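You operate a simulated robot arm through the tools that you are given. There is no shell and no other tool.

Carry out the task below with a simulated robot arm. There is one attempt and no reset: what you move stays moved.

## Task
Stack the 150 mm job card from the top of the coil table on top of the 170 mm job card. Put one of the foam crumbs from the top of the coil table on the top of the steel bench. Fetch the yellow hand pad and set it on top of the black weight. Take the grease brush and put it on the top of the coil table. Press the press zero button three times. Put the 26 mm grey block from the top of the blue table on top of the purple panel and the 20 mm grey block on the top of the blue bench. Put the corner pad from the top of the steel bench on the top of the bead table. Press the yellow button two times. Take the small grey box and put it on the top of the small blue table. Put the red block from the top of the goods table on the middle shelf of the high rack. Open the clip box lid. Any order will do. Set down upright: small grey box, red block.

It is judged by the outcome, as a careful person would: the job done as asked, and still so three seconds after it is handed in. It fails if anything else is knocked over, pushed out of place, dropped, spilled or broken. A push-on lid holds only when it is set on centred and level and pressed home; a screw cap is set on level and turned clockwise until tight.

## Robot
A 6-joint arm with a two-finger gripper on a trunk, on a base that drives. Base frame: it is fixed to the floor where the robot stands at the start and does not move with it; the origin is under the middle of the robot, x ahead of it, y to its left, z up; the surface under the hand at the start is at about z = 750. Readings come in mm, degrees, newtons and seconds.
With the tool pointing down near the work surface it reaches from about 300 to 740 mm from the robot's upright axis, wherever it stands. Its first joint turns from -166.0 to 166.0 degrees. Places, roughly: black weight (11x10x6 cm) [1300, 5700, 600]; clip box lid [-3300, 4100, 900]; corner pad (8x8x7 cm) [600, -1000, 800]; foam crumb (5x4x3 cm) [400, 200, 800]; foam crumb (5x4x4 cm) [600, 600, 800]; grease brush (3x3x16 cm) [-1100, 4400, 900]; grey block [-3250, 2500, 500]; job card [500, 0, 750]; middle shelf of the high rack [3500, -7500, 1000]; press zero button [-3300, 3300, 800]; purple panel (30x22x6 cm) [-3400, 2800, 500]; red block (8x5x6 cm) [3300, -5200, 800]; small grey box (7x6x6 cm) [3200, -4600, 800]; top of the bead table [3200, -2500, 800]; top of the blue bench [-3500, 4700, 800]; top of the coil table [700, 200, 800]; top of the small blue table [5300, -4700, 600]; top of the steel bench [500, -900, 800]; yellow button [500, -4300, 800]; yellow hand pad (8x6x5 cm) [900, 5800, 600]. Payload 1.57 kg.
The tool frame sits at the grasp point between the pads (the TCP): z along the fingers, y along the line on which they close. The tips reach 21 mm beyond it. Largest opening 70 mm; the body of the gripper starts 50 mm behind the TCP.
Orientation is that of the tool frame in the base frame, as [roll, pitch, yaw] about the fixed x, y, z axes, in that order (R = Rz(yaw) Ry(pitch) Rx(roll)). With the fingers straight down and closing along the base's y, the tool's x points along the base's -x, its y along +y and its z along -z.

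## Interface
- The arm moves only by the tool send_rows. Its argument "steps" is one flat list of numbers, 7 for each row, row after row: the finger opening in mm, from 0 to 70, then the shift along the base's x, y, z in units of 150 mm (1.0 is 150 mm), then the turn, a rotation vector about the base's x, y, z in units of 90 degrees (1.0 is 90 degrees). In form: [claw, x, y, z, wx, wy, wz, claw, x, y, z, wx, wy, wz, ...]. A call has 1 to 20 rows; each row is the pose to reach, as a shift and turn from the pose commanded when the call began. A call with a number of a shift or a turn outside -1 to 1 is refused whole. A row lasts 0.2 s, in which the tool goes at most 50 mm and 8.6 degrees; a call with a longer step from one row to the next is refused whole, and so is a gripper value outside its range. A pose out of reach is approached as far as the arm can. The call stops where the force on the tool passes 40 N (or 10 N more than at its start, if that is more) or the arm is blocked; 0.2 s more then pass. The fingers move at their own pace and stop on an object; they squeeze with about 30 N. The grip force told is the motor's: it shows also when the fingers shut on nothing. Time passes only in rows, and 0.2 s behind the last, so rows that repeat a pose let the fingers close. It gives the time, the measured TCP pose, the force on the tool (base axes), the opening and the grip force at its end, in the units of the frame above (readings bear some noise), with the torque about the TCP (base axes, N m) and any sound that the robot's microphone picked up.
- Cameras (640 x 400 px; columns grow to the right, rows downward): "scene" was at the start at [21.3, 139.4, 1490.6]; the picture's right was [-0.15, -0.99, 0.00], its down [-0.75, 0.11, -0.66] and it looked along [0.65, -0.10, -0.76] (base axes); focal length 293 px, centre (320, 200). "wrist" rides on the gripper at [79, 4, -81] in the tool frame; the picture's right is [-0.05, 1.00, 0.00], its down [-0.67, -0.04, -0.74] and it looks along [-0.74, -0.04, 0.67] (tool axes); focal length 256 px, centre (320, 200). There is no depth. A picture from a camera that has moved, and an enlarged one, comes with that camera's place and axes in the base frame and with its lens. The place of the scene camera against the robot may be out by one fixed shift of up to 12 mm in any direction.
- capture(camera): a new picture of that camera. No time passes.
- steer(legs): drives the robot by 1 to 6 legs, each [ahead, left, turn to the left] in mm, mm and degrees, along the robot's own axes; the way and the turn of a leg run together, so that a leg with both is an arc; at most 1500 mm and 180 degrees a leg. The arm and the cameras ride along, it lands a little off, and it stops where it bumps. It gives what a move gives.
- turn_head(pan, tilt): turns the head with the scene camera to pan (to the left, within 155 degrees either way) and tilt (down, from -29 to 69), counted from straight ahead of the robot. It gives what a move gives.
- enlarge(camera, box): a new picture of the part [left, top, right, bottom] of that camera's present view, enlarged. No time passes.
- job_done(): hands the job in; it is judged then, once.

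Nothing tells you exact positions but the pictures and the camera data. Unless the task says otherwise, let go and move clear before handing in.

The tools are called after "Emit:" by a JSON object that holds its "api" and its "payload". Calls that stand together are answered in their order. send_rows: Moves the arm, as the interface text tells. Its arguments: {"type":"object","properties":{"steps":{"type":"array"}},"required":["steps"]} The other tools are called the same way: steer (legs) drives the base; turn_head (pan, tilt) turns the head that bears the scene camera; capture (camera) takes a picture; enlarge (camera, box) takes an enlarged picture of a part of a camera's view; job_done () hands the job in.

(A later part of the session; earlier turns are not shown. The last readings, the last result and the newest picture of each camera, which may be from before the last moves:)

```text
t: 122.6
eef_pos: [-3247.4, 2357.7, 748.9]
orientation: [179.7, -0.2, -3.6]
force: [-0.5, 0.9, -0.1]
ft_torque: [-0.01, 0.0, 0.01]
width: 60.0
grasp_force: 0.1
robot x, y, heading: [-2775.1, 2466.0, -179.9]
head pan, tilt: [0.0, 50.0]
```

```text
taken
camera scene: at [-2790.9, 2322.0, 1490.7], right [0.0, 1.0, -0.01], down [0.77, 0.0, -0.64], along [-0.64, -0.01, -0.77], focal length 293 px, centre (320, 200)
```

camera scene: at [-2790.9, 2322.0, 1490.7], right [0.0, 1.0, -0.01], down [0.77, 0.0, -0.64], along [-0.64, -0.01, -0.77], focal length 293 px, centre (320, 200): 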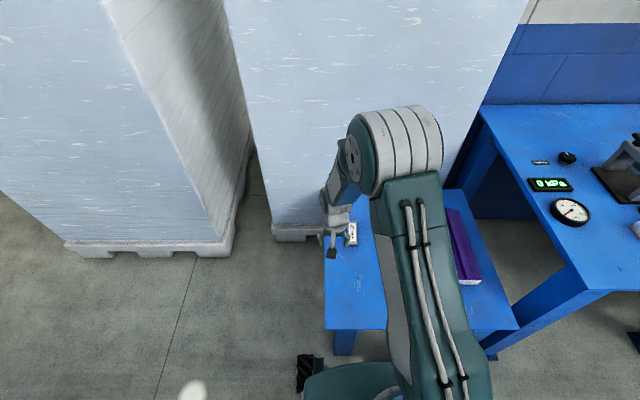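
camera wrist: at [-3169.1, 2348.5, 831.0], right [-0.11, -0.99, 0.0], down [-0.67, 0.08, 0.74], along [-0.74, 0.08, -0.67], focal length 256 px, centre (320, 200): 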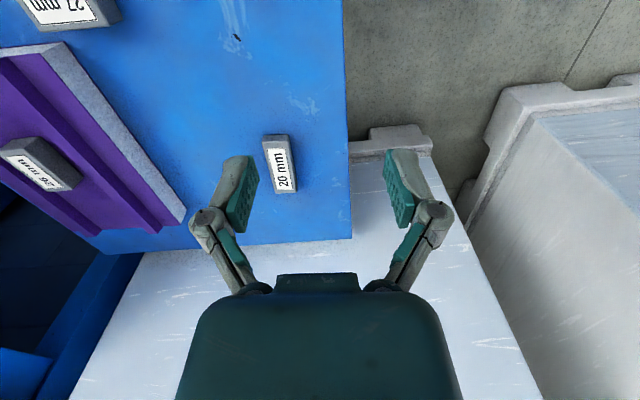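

Emit:
{"api": "send_rows", "payload": {"steps": [60, -0.25, 0.1, -0.1, 0, 0, 0, 60, -0.5, 0.2, -0.2, 0, 0, 0, 60, -0.75, 0.3, -0.3, 0, 0, 0, 60, -1, 0.45, -0.45, 0, 0, 0, 60, -1, 0.54, -0.6, 0, 0, 0]}}

Emit:
{"api": "send_rows", "payload": {"steps": [60, -0.11, 0, -0.2, 0, 0, 0, 60, -0.11, 0, -0.4, 0, 0, 0, 60, -0.11, 0, -0.4, 0, 0, 0]}}

Emit:
{"api": "capture", "payload": {"camera": "wrist"}}

```text
t: 123.8
eef_pos: [-3398.6, 2435.8, 659.1]
orientation: [-179.8, -0.2, -3.4]
force: [-0.1, -0.3, 0.3]
ft_torque: [-0.05, 0.01, 0.0]
width: 60.0
grasp_force: 0.1
robot x, y, heading: [-2777.5, 2470.8, -180.0]
head pan, tilt: [0.0, 50.0]
```

```text
t: 124.6
eef_pos: [-3414.0, 2434.4, 597.5]
orientation: [-179.7, -0.2, -3.6]
force: [-0.4, -0.1, -0.4]
ft_torque: [-0.03, 0.01, -0.01]
width: 60.0
grasp_force: 0.1
robot x, y, heading: [-2775.4, 2468.6, -180.0]
head pan, tilt: [0.0, 50.0]
```

```text
taken
camera wrist: at [-3335.4, 2424.8, 679.7], right [-0.11, -0.99, -0.01], down [-0.66, 0.07, 0.74], along [-0.74, 0.09, -0.67], focal length 256 px, centre (320, 200)
```

wrist: 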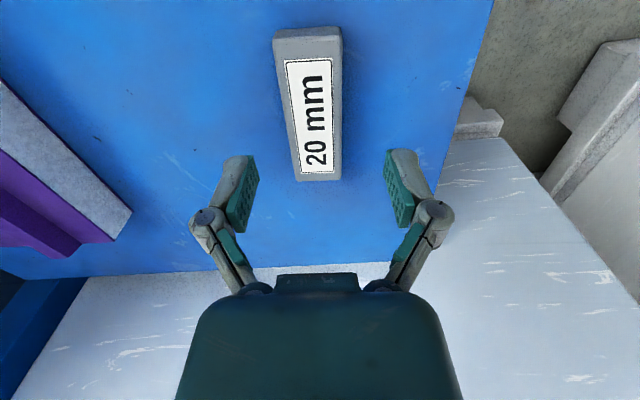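

Emit:
{"api": "send_rows", "payload": {"steps": [60, -0.037, 0.043, -0.2, 0, 0, 0, 60, -0.037, 0.043, -0.38, 0, 0, 0, 60, -0.037, 0.043, -0.42, 0, 0, 0, 60, -0.037, 0.043, -0.42, 0, 0, 0]}}

Emit:
{"api": "capture", "payload": {"camera": "wrist"}}

```text
t: 125.6
eef_pos: [-3419.0, 2437.2, 533.6]
orientation: [-179.6, -0.2, -3.4]
force: [-0.1, -0.6, 0.3]
ft_torque: [-0.03, 0.0, -0.01]
width: 59.8
grasp_force: 0.0
robot x, y, heading: [-2773.7, 2468.2, -179.8]
head pan, tilt: [0.0, 50.0]
```

```text
taken
camera wrist: at [-3340.9, 2427.7, 615.7], right [-0.11, -0.99, -0.01], down [-0.67, 0.07, 0.74], along [-0.74, 0.09, -0.67], focal length 256 px, centre (320, 200)
```

wrist: 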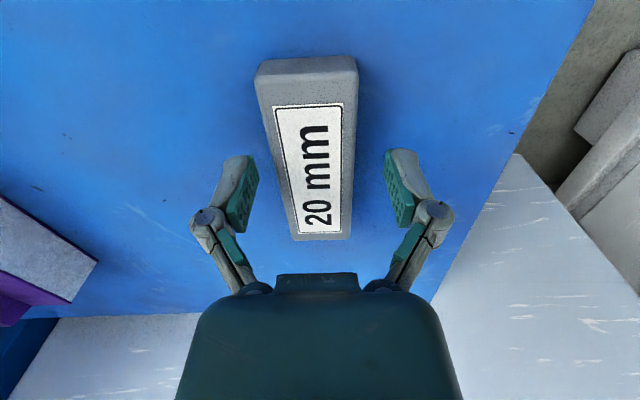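

Emit:
{"api": "send_rows", "payload": {"steps": [45, 0, 0.015, 0, 0, 0, 0, 25, 0, 0.015, 0, 0, 0, 0, 15, 0, 0.015, 0, 0, 0, 0, 15, 0, 0.015, 0, 0, 0, 0, 15, 0, 0.015, 0, 0, 0, 0]}}

Emit:
{"api": "capture", "payload": {"camera": "wrist"}}

```text
t: 126.8
eef_pos: [-3418.6, 2439.8, 533.6]
orientation: [-179.5, -0.1, -3.5]
force: [-0.8, 0.3, 6.0]
ft_torque: [0.02, -0.16, -0.01]
width: 39.6
grasp_force: 30.1
robot x, y, heading: [-2776.6, 2468.4, -179.6]
head pan, tilt: [0.0, 50.0]
```

```text
taken
camera wrist: at [-3341.2, 2430.3, 616.0], right [-0.11, -0.99, -0.01], down [-0.66, 0.07, 0.74], along [-0.74, 0.09, -0.67], focal length 256 px, centre (320, 200)
```

wrist: 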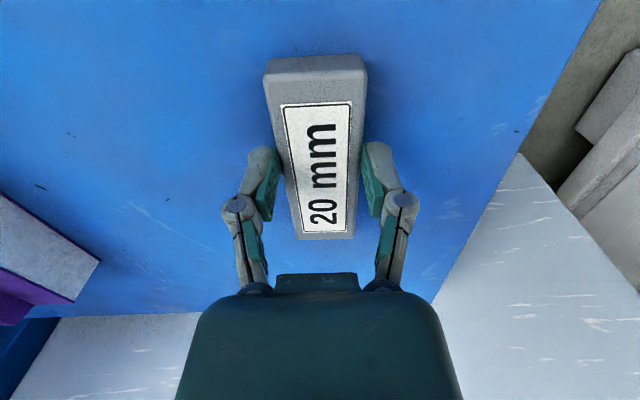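

Emit:
{"api": "send_rows", "payload": {"steps": [15, 0, 0, 0.1, 0, 0, 0, 15, 0, 0, 0.25, 0, 0, 0, 15, 0.1, 0, 0.45, 0, 0, 0, 15, 0.3, 0, 0.65, 0, 0, 0, 15, 0.55, 0, 0.85, 0, 0, 0, 15, 0.8, 0, 1, 0, 0, 0, 15, 1, 0, 1, 0, 0, 0]}}

Emit:
{"api": "send_rows", "payload": {"steps": [15, 0.15, 0, 0.2, 0, 0, 0, 15, 0.3, 0, 0.4, 0, 0, 0, 15, 0.45, 0, 0.6, 0, 0, 0, 15, 0.6, 0, 0.8, 0, 0, 0, 15, 0.6, 0, 1, 0, 0, 0]}}

Emit:
{"api": "send_rows", "payload": {"steps": [15, 0, 0, 0.2, 0, 0, 0.02, 15, 0, 0, 0.4, 0, 0, 0.035, 15, 0, 0, 0.6, 0, 0, 0.035, 15, 0, 0, 0.8, 0, 0, 0.035, 15, 0, 0, 1, 0, 0, 0.035]}}

Emit:
{"api": "capture", "payload": {"camera": "wrist"}}

Emit:
{"api": "turn_head", "payload": {"pan": -40, "tilt": 35}}

Emit:
{"api": "capture", "payload": {"camera": "scene"}}

```text
t: 128.4
eef_pos: [-3268.7, 2438.2, 687.5]
orientation: [-179.6, -0.1, -3.5]
force: [0.6, -0.6, -0.8]
ft_torque: [-0.02, -0.01, -0.02]
width: 39.3
grasp_force: 29.7
robot x, y, heading: [-2779.0, 2467.8, -179.6]
head pan, tilt: [0.0, 50.0]
```

```text
t: 129.6
eef_pos: [-3178.4, 2440.0, 836.1]
orientation: [-179.6, -0.2, -3.6]
force: [0.2, 0.0, -1.1]
ft_torque: [0.01, -0.01, 0.0]
width: 39.4
grasp_force: 29.7
robot x, y, heading: [-2773.6, 2472.4, -179.8]
head pan, tilt: [0.0, 50.0]
```

```text
t: 130.8
eef_pos: [-3181.0, 2439.1, 984.9]
orientation: [-179.4, -0.2, -0.3]
force: [0.2, -0.8, 0.2]
ft_torque: [-0.02, -0.01, 0.0]
width: 39.4
grasp_force: 29.8
robot x, y, heading: [-2773.2, 2468.9, -179.8]
head pan, tilt: [0.0, 50.0]
```

```text
taken
camera wrist: at [-3101.3, 2433.9, 1067.5], right [-0.06, -1.0, -0.01], down [-0.67, 0.03, 0.74], along [-0.74, 0.05, -0.67], focal length 256 px, centre (320, 200)
```

wrist: 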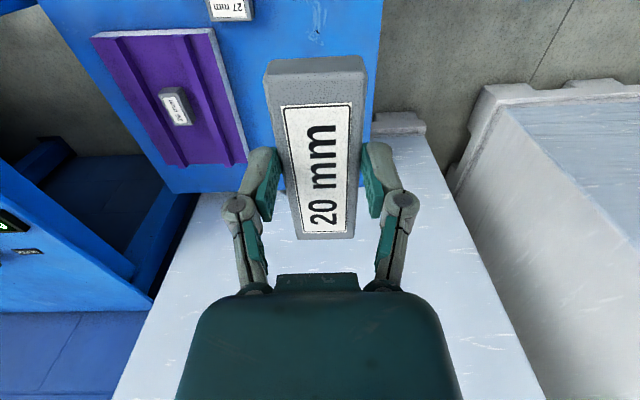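

```text
t: 131.8
eef_pos: [-3179.4, 2438.8, 984.9]
orientation: [-179.6, -0.3, -0.3]
force: [-0.7, -0.5, -1.5]
ft_torque: [0.0, -0.01, -0.02]
width: 39.3
grasp_force: 30.3
robot x, y, heading: [-2776.4, 2464.9, -179.6]
head pan, tilt: [-40.0, 35.0]
```

```text
taken
camera scene: at [-2780.9, 2364.3, 1511.0], right [0.64, 0.77, 0.0], down [0.44, -0.37, -0.82], along [-0.63, 0.52, -0.57], focal length 293 px, centre (320, 200)
```

scene: 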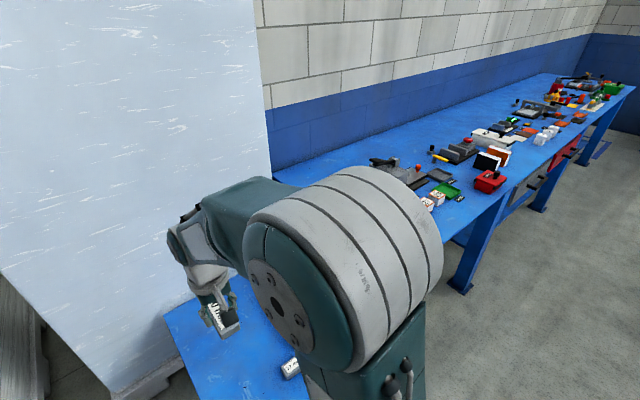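

Holding the 20 mm block, I back off slightly and strafe north to stand before the blue bench at y≈3350.

Emit:
{"api": "steer", "payload": {"legs": [[-50, 0, 0], [0, -900, 0]]}}

Emit:
{"api": "turn_head", "payload": {"pan": 0, "tilt": 42}}

Emit:
{"api": "capture", "payload": {"camera": "scene"}}

Emit:
{"api": "capture", "payload": {"camera": "wrist"}}

```text
t: 137.1
eef_pos: [-3127.6, 3338.7, 985.2]
orientation: [-179.4, -0.1, -1.2]
force: [0.6, -0.7, -1.1]
ft_torque: [0.0, 0.01, 0.02]
width: 39.4
grasp_force: 30.1
robot x, y, heading: [-2721.5, 3361.7, 179.5]
head pan, tilt: [-40.0, 35.0]
```

```text
t: 138.2
eef_pos: [-3127.2, 3339.1, 983.7]
orientation: [-179.7, -0.2, -1.2]
force: [-0.3, -0.4, -1.0]
ft_torque: [-0.02, 0.0, 0.05]
width: 39.5
grasp_force: 30.1
robot x, y, heading: [-2721.2, 3361.1, 179.4]
head pan, tilt: [0.0, 42.0]
```

```text
taken
camera scene: at [-2745.9, 3201.7, 1500.5], right [0.01, 1.0, 0.0], down [0.67, -0.01, -0.74], along [-0.74, 0.01, -0.67], focal length 293 px, centre (320, 200)
```

scene: 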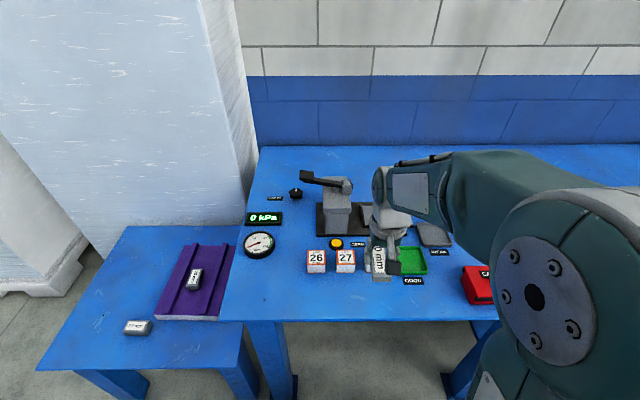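

```text
taken
camera wrist: at [-3048.9, 3332.3, 1067.0], right [-0.07, -1.0, -0.01], down [-0.67, 0.04, 0.74], along [-0.74, 0.06, -0.67], focal length 256 px, centre (320, 200)
```

wrist: 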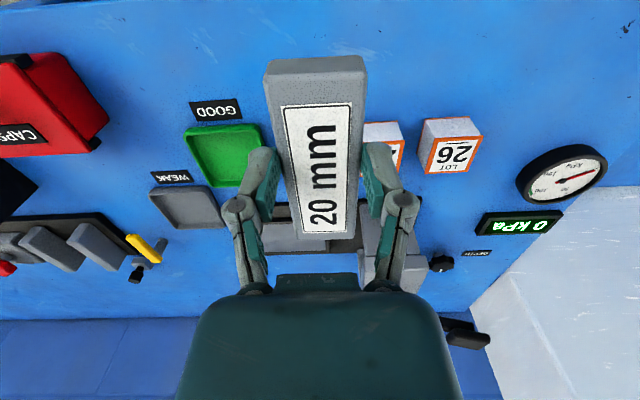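

Emit:
{"api": "enlarge", "payload": {"camera": "scene", "box": [230, 160, 450, 300]}}

Emit:
{"api": "send_rows", "payload": {"steps": [15, -0.1, -0.25, 0, 0, 0, 0, 15, -0.2, -0.5, 0, 0, 0, 0, 15, -0.3, -0.75, 0, 0, 0, 0, 15, -0.39, -1, 0, 0, 0, 0]}}

Emit:
{"api": "send_rows", "payload": {"steps": [15, 0, -0.25, -0.1, 0, 0, 0, 15, 0, -0.5, -0.2, 0, 0, 0, 15, 0, -0.73, -0.4, 0, 0, 0, 15, 0, -0.73, -0.6, 0, 0, 0, 15, 0, -0.73, -0.6, 0, 0, 0]}}

Emit:
{"api": "capture", "payload": {"camera": "wrist"}}

Emit:
{"api": "capture", "payload": {"camera": "scene"}}

```text
2.86 times, centred on (340, 230) of scene
camera zoom: at [-2745.9, 3201.7, 1500.5], right [0.01, 1.0, 0.0], down [0.67, -0.01, -0.74], along [-0.74, 0.01, -0.67], focal length 837 px, centre (263, 114)
```

zoom: 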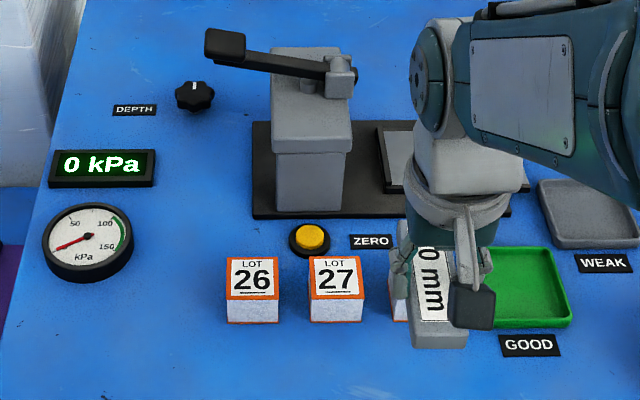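

```text
t: 139.2
eef_pos: [-3187.7, 3187.2, 985.0]
orientation: [-179.6, -0.1, -1.2]
force: [-0.6, 0.4, -0.9]
ft_torque: [0.02, 0.01, -0.01]
width: 39.7
grasp_force: 30.1
robot x, y, heading: [-2723.0, 3363.9, 179.4]
head pan, tilt: [0.0, 42.0]
```

```text
t: 140.3
eef_pos: [-3186.4, 3079.7, 893.5]
orientation: [-179.6, -0.1, -1.2]
force: [-1.1, -0.1, -0.2]
ft_torque: [0.0, 0.02, 0.02]
width: 39.6
grasp_force: 30.1
robot x, y, heading: [-2720.0, 3362.3, 179.3]
head pan, tilt: [0.0, 42.0]
```

```text
taken
camera wrist: at [-3107.8, 3072.9, 975.3], right [-0.07, -1.0, -0.01], down [-0.67, 0.04, 0.74], along [-0.74, 0.06, -0.67], focal length 256 px, centre (320, 200)
```

wrist: 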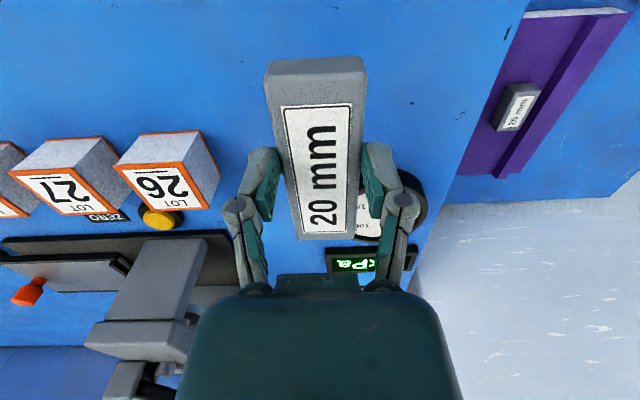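

```text
taken
camera scene: at [-2746.5, 3200.6, 1500.3], right [0.01, 1.0, 0.0], down [0.67, -0.01, -0.74], along [-0.74, 0.01, -0.67], focal length 293 px, centre (320, 200)
```

scene: 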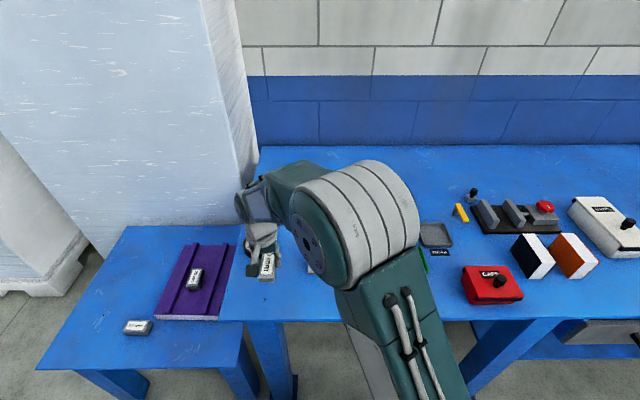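

Emit:
{"api": "send_rows", "payload": {"steps": [15, 0, 0, -0.25, 0, 0, 0, 15, 0, 0, -0.5, 0, 0, 0, 15, 0, 0, -0.68, 0, 0, 0, 15, 0, 0, -0.71, 0, 0, 0, 15, 0, 0, -0.74, 0, 0, 0, 15, 0, 0, -0.77, 0, 0, 0, 15, 0, 0, -0.77, 0, 0, 0]}}

Emit:
{"api": "capture", "payload": {"camera": "wrist"}}

```text
t: 141.1
eef_pos: [-3189.9, 3079.0, 819.0]
orientation: [180.0, 0.2, -1.1]
force: [8.1, 4.7, 18.6]
ft_torque: [-0.29, -0.25, 0.23]
width: 39.5
grasp_force: 30.2
robot x, y, heading: [-2721.6, 3362.1, 179.3]
head pan, tilt: [0.0, 42.0]
stopped in row 3: the force on the tool passed its limit at 91 N (the readings are from after the stop); the commanded pose is now the measured one
```

```text
taken
camera wrist: at [-3110.7, 3072.9, 900.1], right [-0.07, -1.0, 0.0], down [-0.66, 0.05, 0.75], along [-0.75, 0.06, -0.66], focal length 256 px, centre (320, 200)
```

wrist: 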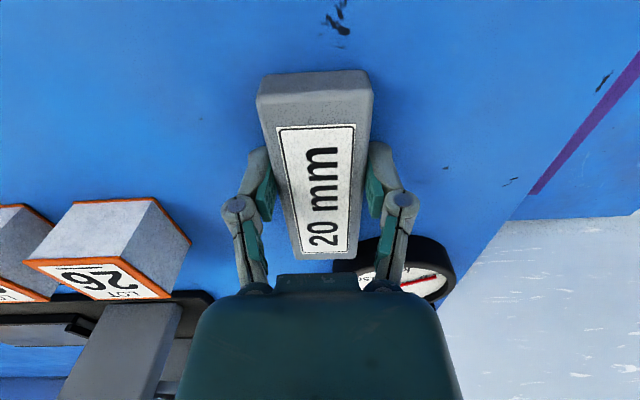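

The bench top is higher than I took it (about z=797); the block is down on it. I release it and lift.

Emit:
{"api": "send_rows", "payload": {"steps": [42, 0, 0, 0, 0, 0, 0, 50, 0, 0, 0, 0, 0, 0, 58, 0, 0, 0, 0, 0, 0, 58, 0, 0, 0.1, 0, 0, 0, 58, 0, 0, 0.35, 0, 0, 0, 58, 0, 0, 0.6, 0, 0, 0, 58, 0, 0, 0.6, 0, 0, 0]}}

Emit:
{"api": "capture", "payload": {"camera": "wrist"}}

```text
t: 142.7
eef_pos: [-3191.1, 3080.9, 906.8]
orientation: [-179.7, 0.1, -1.2]
force: [0.8, -0.2, -0.9]
ft_torque: [0.01, 0.03, 0.01]
width: 58.1
grasp_force: 0.1
robot x, y, heading: [-2722.8, 3356.3, 179.1]
head pan, tilt: [0.0, 42.0]
```

```text
taken
camera wrist: at [-3112.7, 3074.1, 988.6], right [-0.07, -1.0, 0.0], down [-0.66, 0.05, 0.75], along [-0.74, 0.06, -0.67], focal length 256 px, centre (320, 200)
```

wrist: 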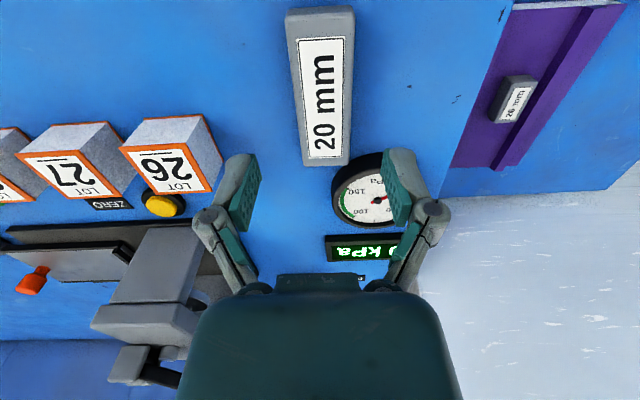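

The 20 mm block stands on the bench. The yellow ZERO button of the press is at about (-3298,3250); I close the fingers and move above it.

Emit:
{"api": "send_rows", "payload": {"steps": [30, 0, 0.1, 0.1, 0, 0, 0, 10, -0.1, 0.3, 0.1, 0, 0, 0, 0, -0.3, 0.6, 0.1, 0, 0, 0, 0, -0.5, 0.85, 0.1, 0, 0, 0, 0, -0.6, 1, 0.1, 0, 0, 0, 0, -0.6, 1, 0.1, 0, 0, 0]}}

Emit:
{"api": "capture", "payload": {"camera": "wrist"}}

Emit:
{"api": "enlarge", "payload": {"camera": "scene", "box": [230, 160, 450, 300]}}

```text
refused: row 3 steps farther than a row can; nothing moved
```

```text
taken
camera wrist: at [-3112.7, 3074.1, 988.6], right [-0.07, -1.0, 0.0], down [-0.66, 0.05, 0.75], along [-0.74, 0.06, -0.67], focal length 256 px, centre (320, 200)
```

wrist: 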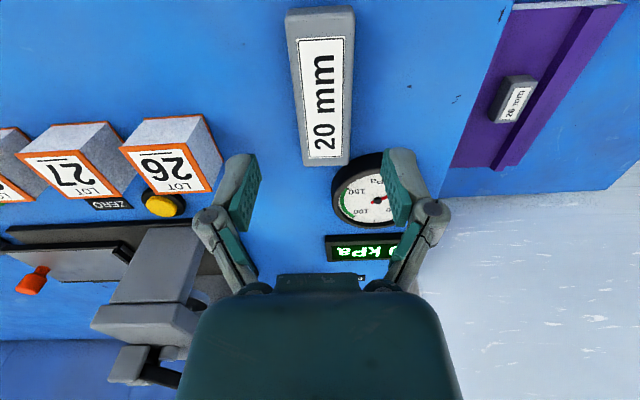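

```text
2.86 times, centred on (340, 230) of scene
camera zoom: at [-2746.8, 3200.3, 1500.3], right [0.01, 1.0, 0.0], down [0.67, -0.01, -0.74], along [-0.74, 0.01, -0.67], focal length 837 px, centre (263, 114)
```

zoom: 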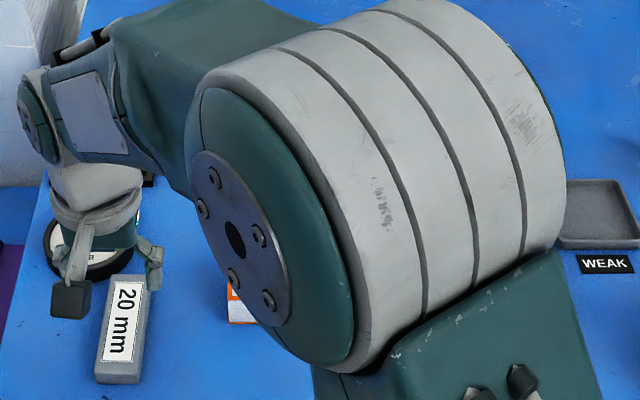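

Emit:
{"api": "send_rows", "payload": {"steps": [30, 0, 0.1, 0.1, 0, 0, 0, 10, -0.1, 0.3, 0.1, 0, 0, 0, 0, -0.25, 0.5, 0.1, 0, 0, 0, 0, -0.4, 0.75, 0.1, 0, 0, 0, 0, -0.55, 1, 0.1, 0, 0, 0, 0, -0.6, 1, 0.1, 0, 0, 0]}}

Emit:
{"api": "capture", "payload": {"camera": "wrist"}}

```text
t: 144.1
eef_pos: [-3280.3, 3229.5, 922.0]
orientation: [-179.8, 0.2, -1.1]
force: [0.9, 0.3, -0.5]
ft_torque: [-0.02, -0.01, 0.04]
width: 0.1
grasp_force: 28.8
robot x, y, heading: [-2723.9, 3358.6, 179.3]
head pan, tilt: [0.0, 42.0]
```

```text
taken
camera wrist: at [-3201.0, 3223.4, 1004.3], right [-0.07, -1.0, 0.0], down [-0.66, 0.05, 0.75], along [-0.74, 0.06, -0.66], focal length 256 px, centre (320, 200)
```

wrist: 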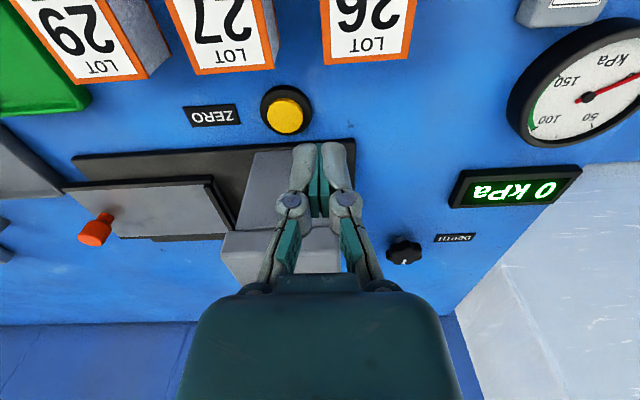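

Emit:
{"api": "send_rows", "payload": {"steps": [0, -0.08, 0.1, 0, 0, 0, 0, 0, -0.15, 0.185, 0, 0, 0, 0, 0, -0.15, 0.185, -0.15, 0, 0, 0, 0, -0.15, 0.185, -0.3, 0, 0, 0, 0, -0.15, 0.185, -0.3, 0, 0, 0]}}

Emit:
{"api": "capture", "payload": {"camera": "wrist"}}

Emit:
{"api": "enlarge", "payload": {"camera": "scene", "box": [230, 140, 450, 300]}}

```text
t: 145.3
eef_pos: [-3304.0, 3257.4, 878.5]
orientation: [-179.9, 0.1, -1.2]
force: [-0.2, 0.6, 0.1]
ft_torque: [-0.02, 0.01, -0.02]
width: 0.0
grasp_force: 28.6
robot x, y, heading: [-2722.6, 3363.3, 179.2]
head pan, tilt: [0.0, 42.0]
```

```text
taken
camera wrist: at [-3224.8, 3251.7, 958.7], right [-0.07, -1.0, 0.0], down [-0.66, 0.05, 0.75], along [-0.75, 0.06, -0.66], focal length 256 px, centre (320, 200)
```

wrist: 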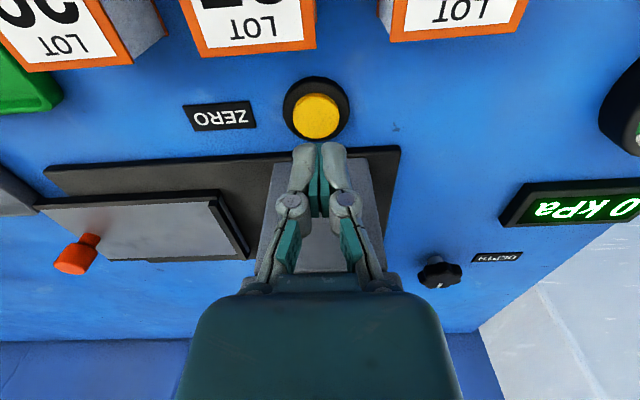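

```text
2.50 times, centred on (340, 220) of scene
camera zoom: at [-2747.4, 3201.0, 1500.4], right [0.01, 1.0, 0.0], down [0.67, -0.01, -0.74], along [-0.74, 0.01, -0.67], focal length 732 px, centre (270, 150)
```

zoom: 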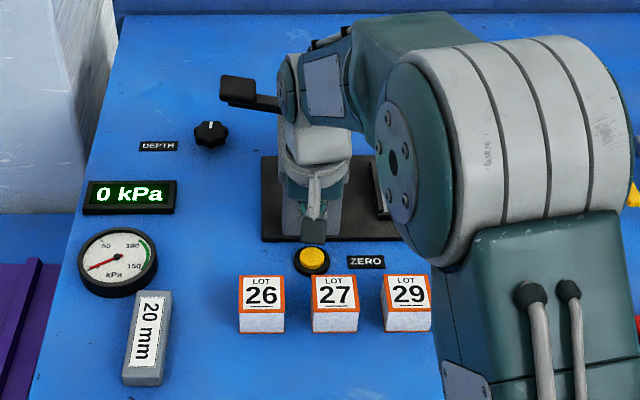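

Emit:
{"api": "send_rows", "payload": {"steps": [0, 0, 0.017, -0.1, 0, 0, 0, 0, 0, 0.017, -0.2, 0, 0, 0, 0, 0, 0.017, -0.23, 0, 0, 0, 0, 0, 0.017, -0.25, 0, 0, 0, 0, 0, 0.017, -0.27, 0, 0, 0, 0, 0, 0.017, -0.29, 0, 0, 0, 0, 0, 0.017, -0.31, 0, 0, 0, 0, 0, 0.017, -0.33, 0, 0, 0]}}

Emit:
{"api": "capture", "payload": {"camera": "wrist"}}

```text
t: 145.8
eef_pos: [-3307.7, 3260.0, 861.2]
orientation: [180.0, 1.0, -1.3]
force: [7.8, 0.3, 13.1]
ft_torque: [0.17, 1.03, -0.17]
width: 0.2
grasp_force: 28.9
robot x, y, heading: [-2720.1, 3359.8, 179.6]
head pan, tilt: [0.0, 42.0]
stopped in row 2: the force on the tool passed its limit at 55 N (the readings are from after the stop); the commanded pose is now the measured one
```

```text
taken
camera wrist: at [-3226.2, 3254.3, 940.6], right [-0.07, -1.0, 0.0], down [-0.65, 0.05, 0.76], along [-0.75, 0.06, -0.65], focal length 256 px, centre (320, 200)
```

wrist: 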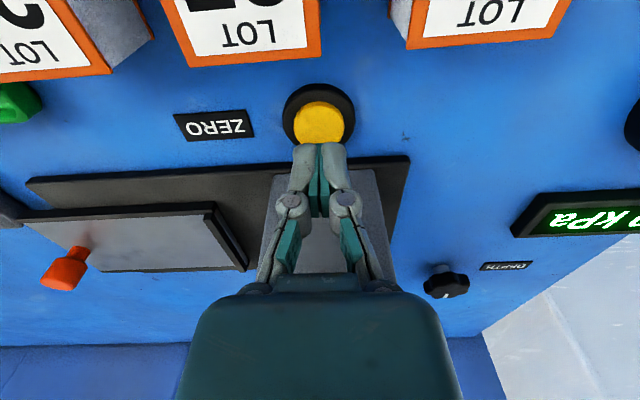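

The palm touched the press behind the button. I lift, tilt the tool so its body leans away from the press, and try again.

Emit:
{"api": "send_rows", "payload": {"steps": [0, 0, 0, 0.15, 0, 0, 0, 0, 0.02, 0, 0.3, 0, 0.08, 0, 0, 0.02, 0, 0.3, 0, 0.16, 0, 0, 0.02, 0, 0.3, 0, 0.24, 0, 0, 0.02, 0, 0.3, 0, 0.31, 0, 0, 0.02, 0, 0.3, 0, 0.31, 0]}}

Emit:
{"api": "capture", "payload": {"camera": "wrist"}}

Emit:
{"api": "enlarge", "payload": {"camera": "scene", "box": [230, 140, 450, 300]}}

```text
t: 147.2
eef_pos: [-3304.2, 3259.6, 902.9]
orientation: [179.2, 28.8, -1.3]
force: [0.2, -0.1, -0.1]
ft_torque: [-0.02, -0.01, 0.04]
width: 0.0
grasp_force: 28.5
robot x, y, heading: [-2721.5, 3361.1, 179.4]
head pan, tilt: [0.0, 42.0]
```

```text
taken
camera wrist: at [-3195.7, 3253.5, 936.8], right [-0.06, -1.0, 0.04], down [-0.22, 0.05, 0.97], along [-0.97, 0.05, -0.23], focal length 256 px, centre (320, 200)
```

wrist: 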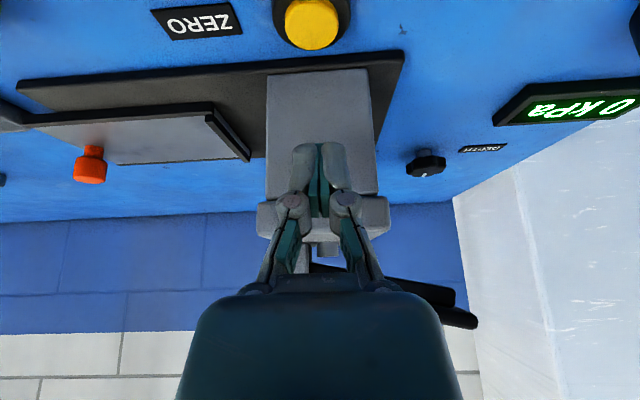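

```text
2.50 times, centred on (340, 220) of scene
camera zoom: at [-2747.5, 3201.2, 1500.4], right [0.01, 1.0, 0.0], down [0.67, -0.01, -0.74], along [-0.74, 0.01, -0.67], focal length 732 px, centre (270, 150)
```

zoom: 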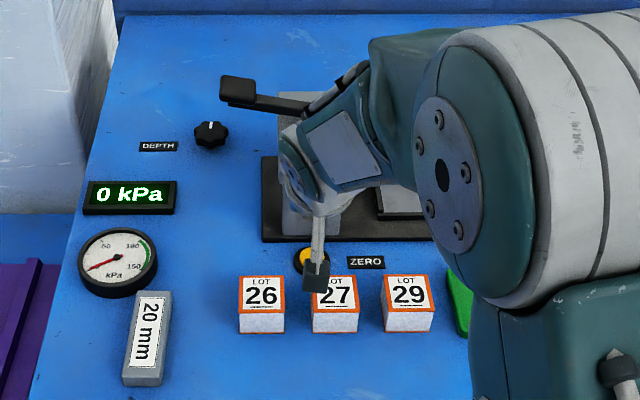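

Emit:
{"api": "send_rows", "payload": {"steps": [0, 0.053, 0, -0.15, 0, 0, 0, 0, 0.053, 0, -0.3, 0, 0, 0, 0, 0.053, 0, -0.36, 0, 0, 0, 0, 0.053, 0, -0.38, 0, 0, 0, 0, 0.053, 0, -0.4, 0, 0, 0, 0, 0.053, 0, -0.42, 0, 0, 0, 0, 0.053, 0, -0.44, 0, 0, 0]}}

Emit:
{"api": "capture", "payload": {"camera": "wrist"}}

Emit:
{"api": "enlarge", "payload": {"camera": "scene", "box": [230, 140, 450, 300]}}

```text
t: 148.8
eef_pos: [-3295.4, 3259.9, 839.5]
orientation: [179.4, 28.8, -1.3]
force: [-0.5, 0.1, 0.0]
ft_torque: [-0.02, 0.0, -0.01]
width: 0.1
grasp_force: 28.2
robot x, y, heading: [-2724.2, 3361.0, 179.2]
head pan, tilt: [0.0, 42.0]
```

```text
taken
camera wrist: at [-3187.7, 3254.3, 871.8], right [-0.06, -1.0, 0.03], down [-0.23, 0.05, 0.97], along [-0.97, 0.05, -0.23], focal length 256 px, centre (320, 200)
```

wrist: 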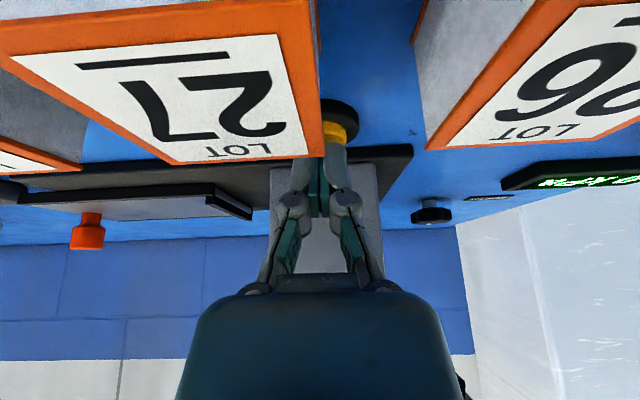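

```text
2.50 times, centred on (340, 220) of scene
camera zoom: at [-2747.7, 3201.1, 1500.4], right [0.01, 1.0, 0.0], down [0.67, -0.01, -0.74], along [-0.74, 0.01, -0.67], focal length 732 px, centre (270, 150)
```

zoom: 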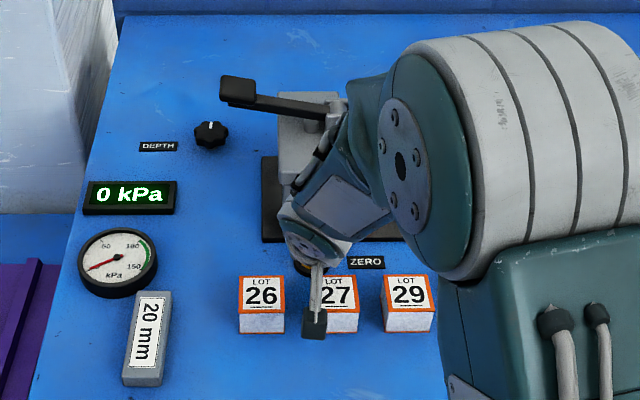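

Emit:
{"api": "send_rows", "payload": {"steps": [0, 0, 0, -0.015, 0, 0, 0, 0, 0, 0, -0.03, 0, 0, 0, 0, 0, 0, -0.045, 0, 0, 0, 0, 0, 0, -0.06, 0, 0, 0, 0, 0, 0, -0.06, 0, 0, 0]}}

Emit:
{"api": "capture", "payload": {"camera": "wrist"}}

```text
t: 150.1
eef_pos: [-3297.5, 3260.5, 829.4]
orientation: [179.2, 28.8, -1.3]
force: [2.7, -0.3, 7.4]
ft_torque: [0.02, -0.08, -0.03]
width: 5.9
grasp_force: 28.7
robot x, y, heading: [-2720.5, 3358.4, 179.6]
head pan, tilt: [0.0, 42.0]
heard: click
```

```text
taken
camera wrist: at [-3188.4, 3254.4, 862.6], right [-0.06, -1.0, 0.04], down [-0.22, 0.05, 0.97], along [-0.97, 0.05, -0.23], focal length 256 px, centre (320, 200)
```

wrist: 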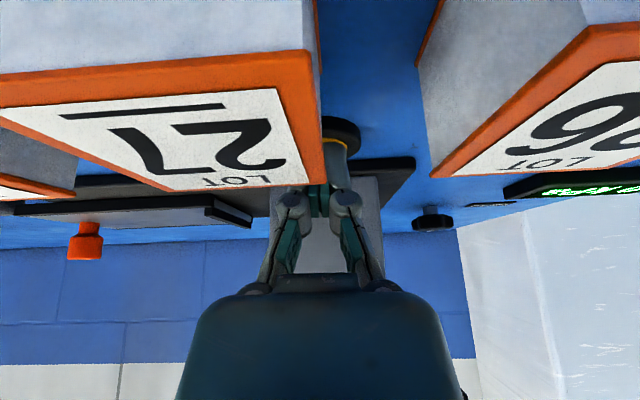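

Emit:
{"api": "send_rows", "payload": {"steps": [0, 0, 0, 0.05, 0, 0, 0, 0, 0, 0, 0.1, 0, 0, 0, 0, 0, 0, 0.1, 0, 0, 0]}}

Emit:
{"api": "capture", "payload": {"camera": "wrist"}}

Emit:
{"api": "enlarge", "payload": {"camera": "scene", "box": [230, 140, 450, 300]}}

```text
t: 150.8
eef_pos: [-3295.9, 3261.1, 844.0]
orientation: [179.4, 28.7, -1.4]
force: [0.6, -0.3, 0.1]
ft_torque: [0.03, 0.02, 0.01]
width: 0.2
grasp_force: 28.3
robot x, y, heading: [-2721.6, 3358.8, 179.1]
head pan, tilt: [0.0, 42.0]
```

```text
taken
camera wrist: at [-3187.8, 3254.2, 877.0], right [-0.06, -1.0, 0.03], down [-0.23, 0.05, 0.97], along [-0.97, 0.05, -0.23], focal length 256 px, centre (320, 200)
```

wrist: 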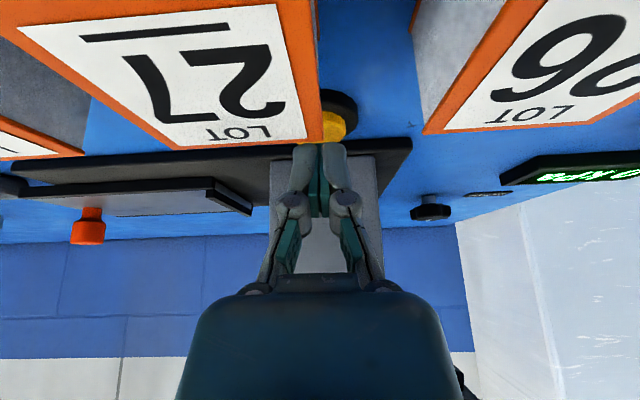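

```text
2.50 times, centred on (340, 220) of scene
camera zoom: at [-2747.7, 3201.2, 1500.4], right [0.01, 1.0, 0.0], down [0.67, -0.01, -0.74], along [-0.74, 0.01, -0.67], focal length 732 px, centre (270, 150)
```

zoom: 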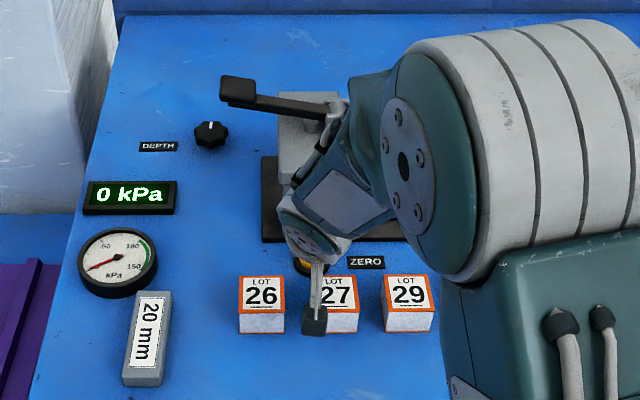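

One click counted, boxes undisturbed. I press the second time and release.

Emit:
{"api": "send_rows", "payload": {"steps": [0, 0, 0, -0.05, 0, 0, 0, 0, 0, 0, -0.07, 0, 0, 0, 0, 0, 0, -0.085, 0, 0, 0, 0, 0, 0, -0.1, 0, 0, 0, 0, 0, 0, -0.1, 0, 0, 0]}}

Emit:
{"api": "send_rows", "payload": {"steps": [0, 0, 0, 0.05, 0, 0, 0, 0, 0, 0, 0.1, 0, 0, 0, 0, 0, 0, 0.1, 0, 0, 0]}}

```text
t: 152.1
eef_pos: [-3297.2, 3259.4, 828.8]
orientation: [179.3, 28.7, -1.2]
force: [2.6, 1.5, 7.9]
ft_torque: [0.06, -0.02, -0.05]
width: 6.1
grasp_force: 28.4
robot x, y, heading: [-2726.4, 3360.7, 179.5]
head pan, tilt: [0.0, 42.0]
heard: click
```

```text
t: 152.8
eef_pos: [-3296.7, 3260.6, 843.3]
orientation: [179.4, 28.6, -1.3]
force: [0.3, -0.1, 0.0]
ft_torque: [0.03, 0.0, 0.0]
width: 0.1
grasp_force: 28.8
robot x, y, heading: [-2725.3, 3356.5, 179.5]
head pan, tilt: [0.0, 42.0]
```

Third press.

Emit:
{"api": "send_rows", "payload": {"steps": [0, 0, 0, -0.05, 0, 0, 0, 0, 0, 0, -0.07, 0, 0, 0, 0, 0, 0, -0.085, 0, 0, 0, 0, 0, 0, -0.1, 0, 0, 0, 0, 0, 0, -0.1, 0, 0, 0]}}

Emit:
{"api": "send_rows", "payload": {"steps": [0, 0, 0, 0.1, 0, 0, 0, 0, 0.02, 0, 0.3, 0, 0, 0, 0, 0.05, 0, 0.5, 0, -0.07, 0, 0, 0.1, 0, 0.7, 0, -0.15, 0, 0, 0.15, 0, 0.9, 0, -0.23, 0, 0, 0.2, 0, 1, 0, -0.31, 0, 0, 0.2, 0, 1, 0, -0.32, 0]}}

Emit:
{"api": "capture", "payload": {"camera": "wrist"}}

```text
t: 154.1
eef_pos: [-3295.4, 3261.5, 829.0]
orientation: [179.3, 28.7, -1.3]
force: [-3.2, 0.1, 8.0]
ft_torque: [0.03, 0.04, 0.0]
width: 6.0
grasp_force: 28.5
robot x, y, heading: [-2719.7, 3358.9, 179.4]
head pan, tilt: [0.0, 42.0]
heard: click
```

```text
t: 155.7
eef_pos: [-3266.3, 3260.5, 978.1]
orientation: [179.9, -0.1, -1.1]
force: [0.2, -0.5, 0.1]
ft_torque: [-0.01, 0.01, 0.03]
width: 0.1
grasp_force: 28.7
robot x, y, heading: [-2721.5, 3363.1, 179.6]
head pan, tilt: [0.0, 42.0]
```

```text
taken
camera wrist: at [-3187.8, 3254.6, 1060.8], right [-0.07, -1.0, 0.0], down [-0.67, 0.05, 0.74], along [-0.74, 0.05, -0.67], focal length 256 px, centre (320, 200)
```

wrist: 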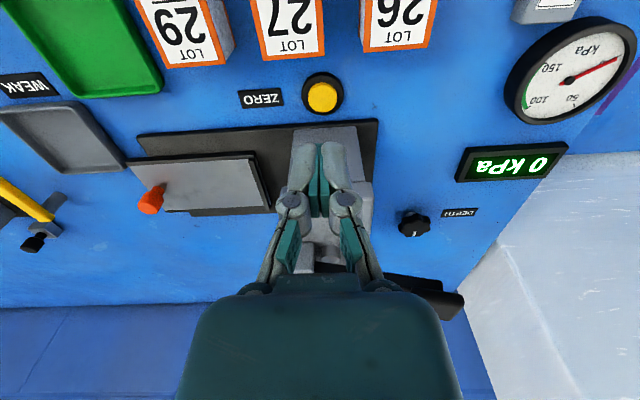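

Three clicks heard. Now I bring the arm in and strafe north to the clip box at y≈4100.

Emit:
{"api": "send_rows", "payload": {"steps": [0, 0.2, 0.1, 0.1, 0, 0, 0, 0, 0.4, 0.25, 0.2, 0, 0, 0, 0, 0.6, 0.4, 0.3, 0, 0, 0, 0, 0.8, 0.55, 0.4, 0, 0, 0, 0, 0.9, 0.67, 0.5, 0, 0, 0]}}

Emit:
{"api": "steer", "payload": {"legs": [[0, -720, 0]]}}

Emit:
{"api": "turn_head", "payload": {"pan": 5, "tilt": 42}}

Emit:
{"api": "capture", "payload": {"camera": "scene"}}

Emit:
{"api": "capture", "payload": {"camera": "wrist"}}

```text
t: 156.8
eef_pos: [-3131.0, 3362.6, 1053.9]
orientation: [-179.9, 0.0, -1.1]
force: [-0.4, 0.0, -0.8]
ft_torque: [-0.03, -0.03, 0.01]
width: 0.0
grasp_force: 28.9
robot x, y, heading: [-2723.5, 3362.4, 179.5]
head pan, tilt: [0.0, 42.0]
```

```text
t: 160.8
eef_pos: [-3125.5, 4087.0, 1054.2]
orientation: [-180.0, -0.1, -1.1]
force: [-0.4, -0.2, -0.3]
ft_torque: [0.0, -0.01, 0.0]
width: 0.4
grasp_force: 29.0
robot x, y, heading: [-2716.6, 4084.8, 179.6]
head pan, tilt: [0.0, 42.0]
```

```text
t: 161.5
eef_pos: [-3124.0, 4088.4, 1054.5]
orientation: [180.0, -0.1, -1.2]
force: [0.0, 0.4, -0.4]
ft_torque: [0.02, -0.02, 0.04]
width: 0.0
grasp_force: 28.9
robot x, y, heading: [-2711.1, 4088.6, 179.2]
head pan, tilt: [5.0, 42.0]
```

```text
taken
camera scene: at [-2739.7, 3919.6, 1500.4], right [-0.08, 1.0, 0.0], down [0.67, 0.05, -0.74], along [-0.74, -0.06, -0.67], focal length 293 px, centre (320, 200)
```

scene: 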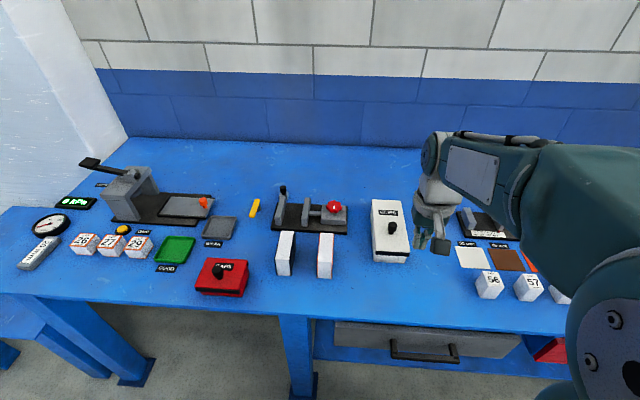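

```text
taken
camera wrist: at [-3045.3, 4082.4, 1136.1], right [-0.07, -1.0, 0.0], down [-0.67, 0.05, 0.74], along [-0.74, 0.06, -0.67], focal length 256 px, centre (320, 200)
```

wrist: 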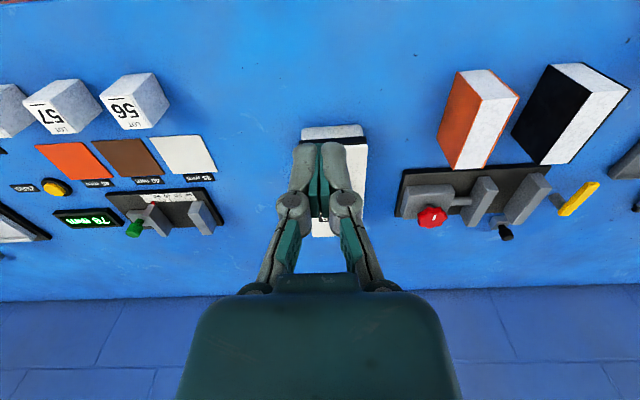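

Emit:
{"api": "enlarge", "payload": {"camera": "scene", "box": [350, 180, 450, 280]}}

Emit:
{"api": "enlarge", "payload": {"camera": "scene", "box": [180, 180, 270, 310]}}

```text
4.00 times, centred on (400, 230) of scene
camera zoom: at [-2739.7, 3919.6, 1500.4], right [-0.08, 1.0, 0.0], down [0.67, 0.05, -0.74], along [-0.74, -0.06, -0.67], focal length 1172 px, centre (0, 80)
```

zoom: 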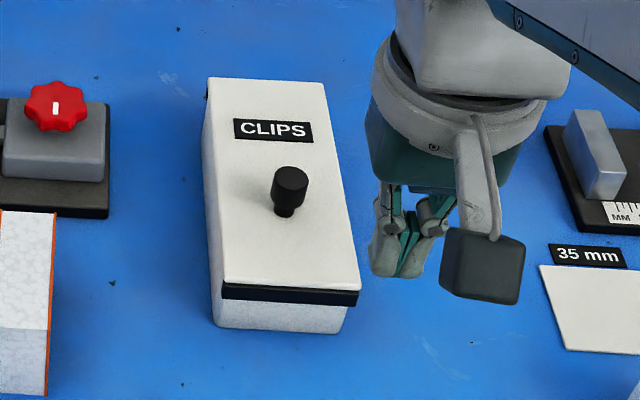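

```text
3.08 times, centred on (225, 245) of scene
camera zoom: at [-2739.7, 3919.6, 1500.4], right [-0.08, 1.0, 0.0], down [0.67, 0.05, -0.74], along [-0.74, -0.06, -0.67], focal length 902 px, centre (612, 62)
```

zoom: 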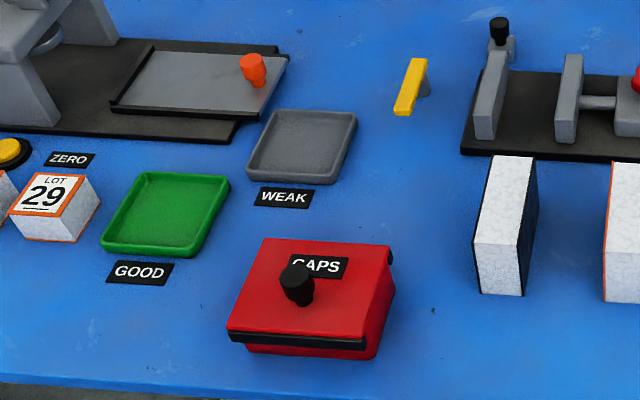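

The clip box has a hinged lid (hinge at the wall side) with a black knob. I move 45 mm closer and position above the knob.

Emit:
{"api": "steer", "payload": {"legs": [[45, 0, 0]]}}

Emit:
{"api": "send_rows", "payload": {"steps": [20, -0.1, 0, -0.1, 0, 0, 0, 40, -0.25, 0, -0.25, 0, 0, 0, 60, -0.4, 0, -0.4, 0, 0, 0, 60, -0.5, 0, -0.5, 0, 0, 0, 60, -0.5, 0, -0.5, 0, 0, 0]}}

Emit:
{"api": "capture", "payload": {"camera": "wrist"}}

Emit:
{"api": "enlarge", "payload": {"camera": "scene", "box": [330, 160, 490, 280]}}

```text
t: 162.4
eef_pos: [-3168.5, 4089.4, 1055.1]
orientation: [180.0, -0.1, -1.1]
force: [0.3, 0.3, 0.6]
ft_torque: [-0.01, -0.01, 0.0]
width: 0.0
grasp_force: 29.0
robot x, y, heading: [-2764.2, 4085.5, 179.4]
head pan, tilt: [5.0, 42.0]
```

```text
t: 163.6
eef_pos: [-3242.7, 4090.4, 977.4]
orientation: [180.0, 0.0, -1.2]
force: [0.1, 0.3, -0.5]
ft_torque: [0.02, 0.04, -0.01]
width: 60.0
grasp_force: 0.1
robot x, y, heading: [-2763.9, 4086.7, 179.2]
head pan, tilt: [5.0, 42.0]
```

```text
taken
camera wrist: at [-3164.8, 4084.5, 1060.2], right [-0.07, -1.0, 0.0], down [-0.67, 0.05, 0.74], along [-0.74, 0.06, -0.67], focal length 256 px, centre (320, 200)
```

wrist: 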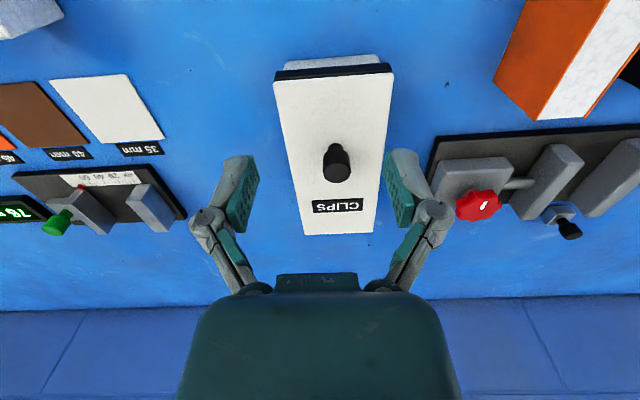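

```text
3.33 times, centred on (410, 220) of scene
camera zoom: at [-2785.6, 3921.2, 1500.5], right [-0.08, 1.0, 0.0], down [0.67, 0.05, -0.74], along [-0.74, -0.06, -0.67], focal length 977 px, centre (20, 133)
```

zoom: 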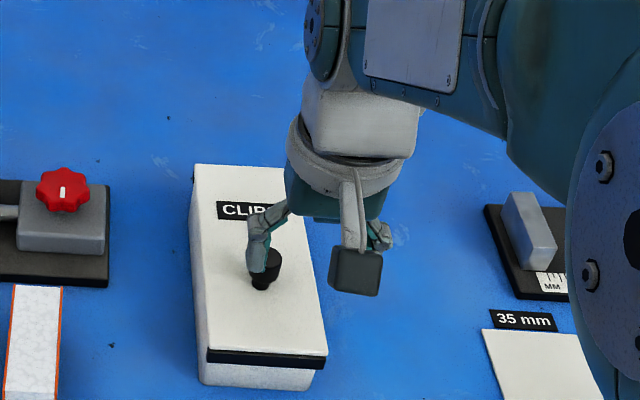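

Emit:
{"api": "send_rows", "payload": {"steps": [60, -0.25, -0.03, 0, 0, 0, 0, 60, -0.475, -0.05, 0, 0, 0, 0, 60, -0.475, -0.05, -0.2, 0, 0, 0, 60, -0.475, -0.05, -0.4, 0, 0, 0, 60, -0.475, -0.05, -0.55, 0, 0, 0, 60, -0.475, -0.05, -0.62, 0, 0, 0, 60, -0.475, -0.05, -0.62, 0, 0, 0]}}

Emit:
{"api": "capture", "payload": {"camera": "wrist"}}

```text
t: 165.2
eef_pos: [-3315.9, 4083.7, 886.7]
orientation: [180.0, -0.1, -1.3]
force: [-0.3, 0.0, -0.9]
ft_torque: [0.0, 0.02, -0.01]
width: 60.0
grasp_force: 0.1
robot x, y, heading: [-2764.2, 4087.1, 179.3]
head pan, tilt: [5.0, 42.0]
```

```text
taken
camera wrist: at [-3237.0, 4077.4, 967.9], right [-0.07, -1.0, 0.0], down [-0.67, 0.05, 0.74], along [-0.74, 0.06, -0.67], focal length 256 px, centre (320, 200)
```

wrist: 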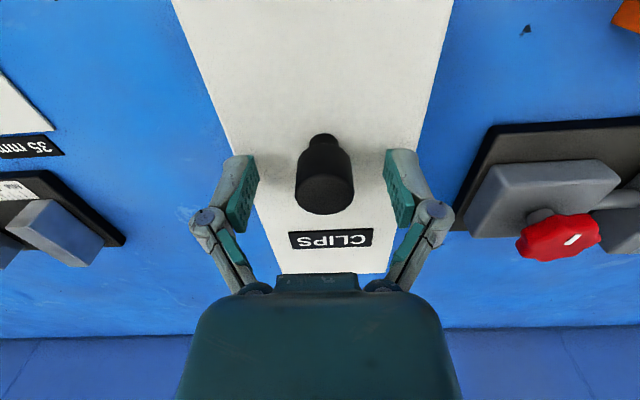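

Emit:
{"api": "send_rows", "payload": {"steps": [40, 0, 0, 0, 0, 0, 0, 20, 0, 0, 0, 0, 0, 0, 10, 0, 0, 0, 0, 0, 0, 10, 0, 0, 0, 0, 0, 0]}}

Emit:
{"api": "send_rows", "payload": {"steps": [10, -0.02, 0, 0.08, 0, 0.03, 0, 10, -0.053, 0, 0.164, 0, 0.056, 0, 10, -0.09, 0, 0.24, 0, 0.083, 0, 10, -0.133, 0, 0.317, 0, 0.111, 0, 10, -0.18, 0, 0.385, 0, 0.14, 0, 10, -0.239, 0, 0.453, 0, 0.167, 0]}}

Emit:
{"api": "capture", "payload": {"camera": "wrist"}}

Emit:
{"api": "enlarge", "payload": {"camera": "scene", "box": [330, 140, 490, 280]}}

```text
t: 166.2
eef_pos: [-3316.0, 4082.6, 885.9]
orientation: [-180.0, 0.0, -1.2]
force: [1.0, -0.6, 4.8]
ft_torque: [-0.01, -0.17, 0.01]
width: 24.0
grasp_force: 32.1
robot x, y, heading: [-2761.4, 4084.6, 179.4]
head pan, tilt: [5.0, 42.0]
```

```text
t: 167.6
eef_pos: [-3350.6, 4082.3, 954.1]
orientation: [179.7, 14.9, -1.2]
force: [-0.2, -0.1, 0.1]
ft_torque: [0.04, 0.04, 0.01]
width: 9.7
grasp_force: 0.0
robot x, y, heading: [-2762.6, 4089.8, 179.4]
head pan, tilt: [5.0, 42.0]
```

```text
taken
camera wrist: at [-3254.3, 4076.1, 1012.4], right [-0.07, -1.0, 0.02], down [-0.45, 0.05, 0.89], along [-0.89, 0.06, -0.45], focal length 256 px, centre (320, 200)
```

wrist: 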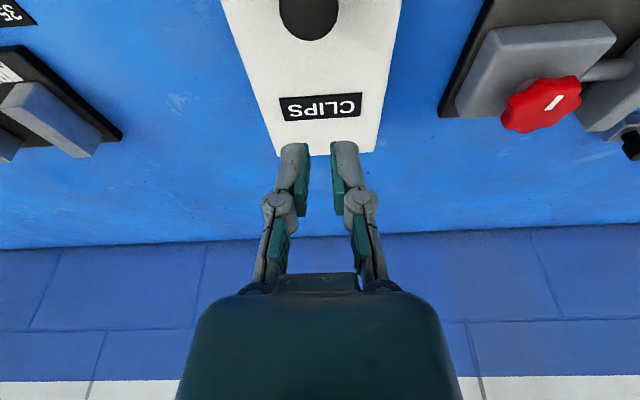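

```text
2.86 times, centred on (410, 210) of scene
camera zoom: at [-2785.8, 3921.2, 1500.5], right [-0.08, 1.0, 0.0], down [0.67, 0.05, -0.74], along [-0.74, -0.06, -0.67], focal length 837 px, centre (63, 171)
```

zoom: 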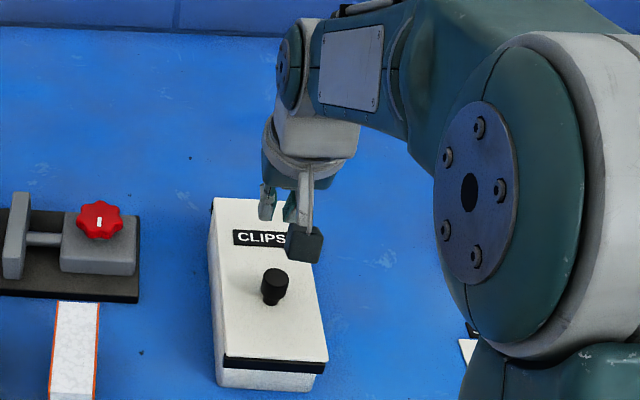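

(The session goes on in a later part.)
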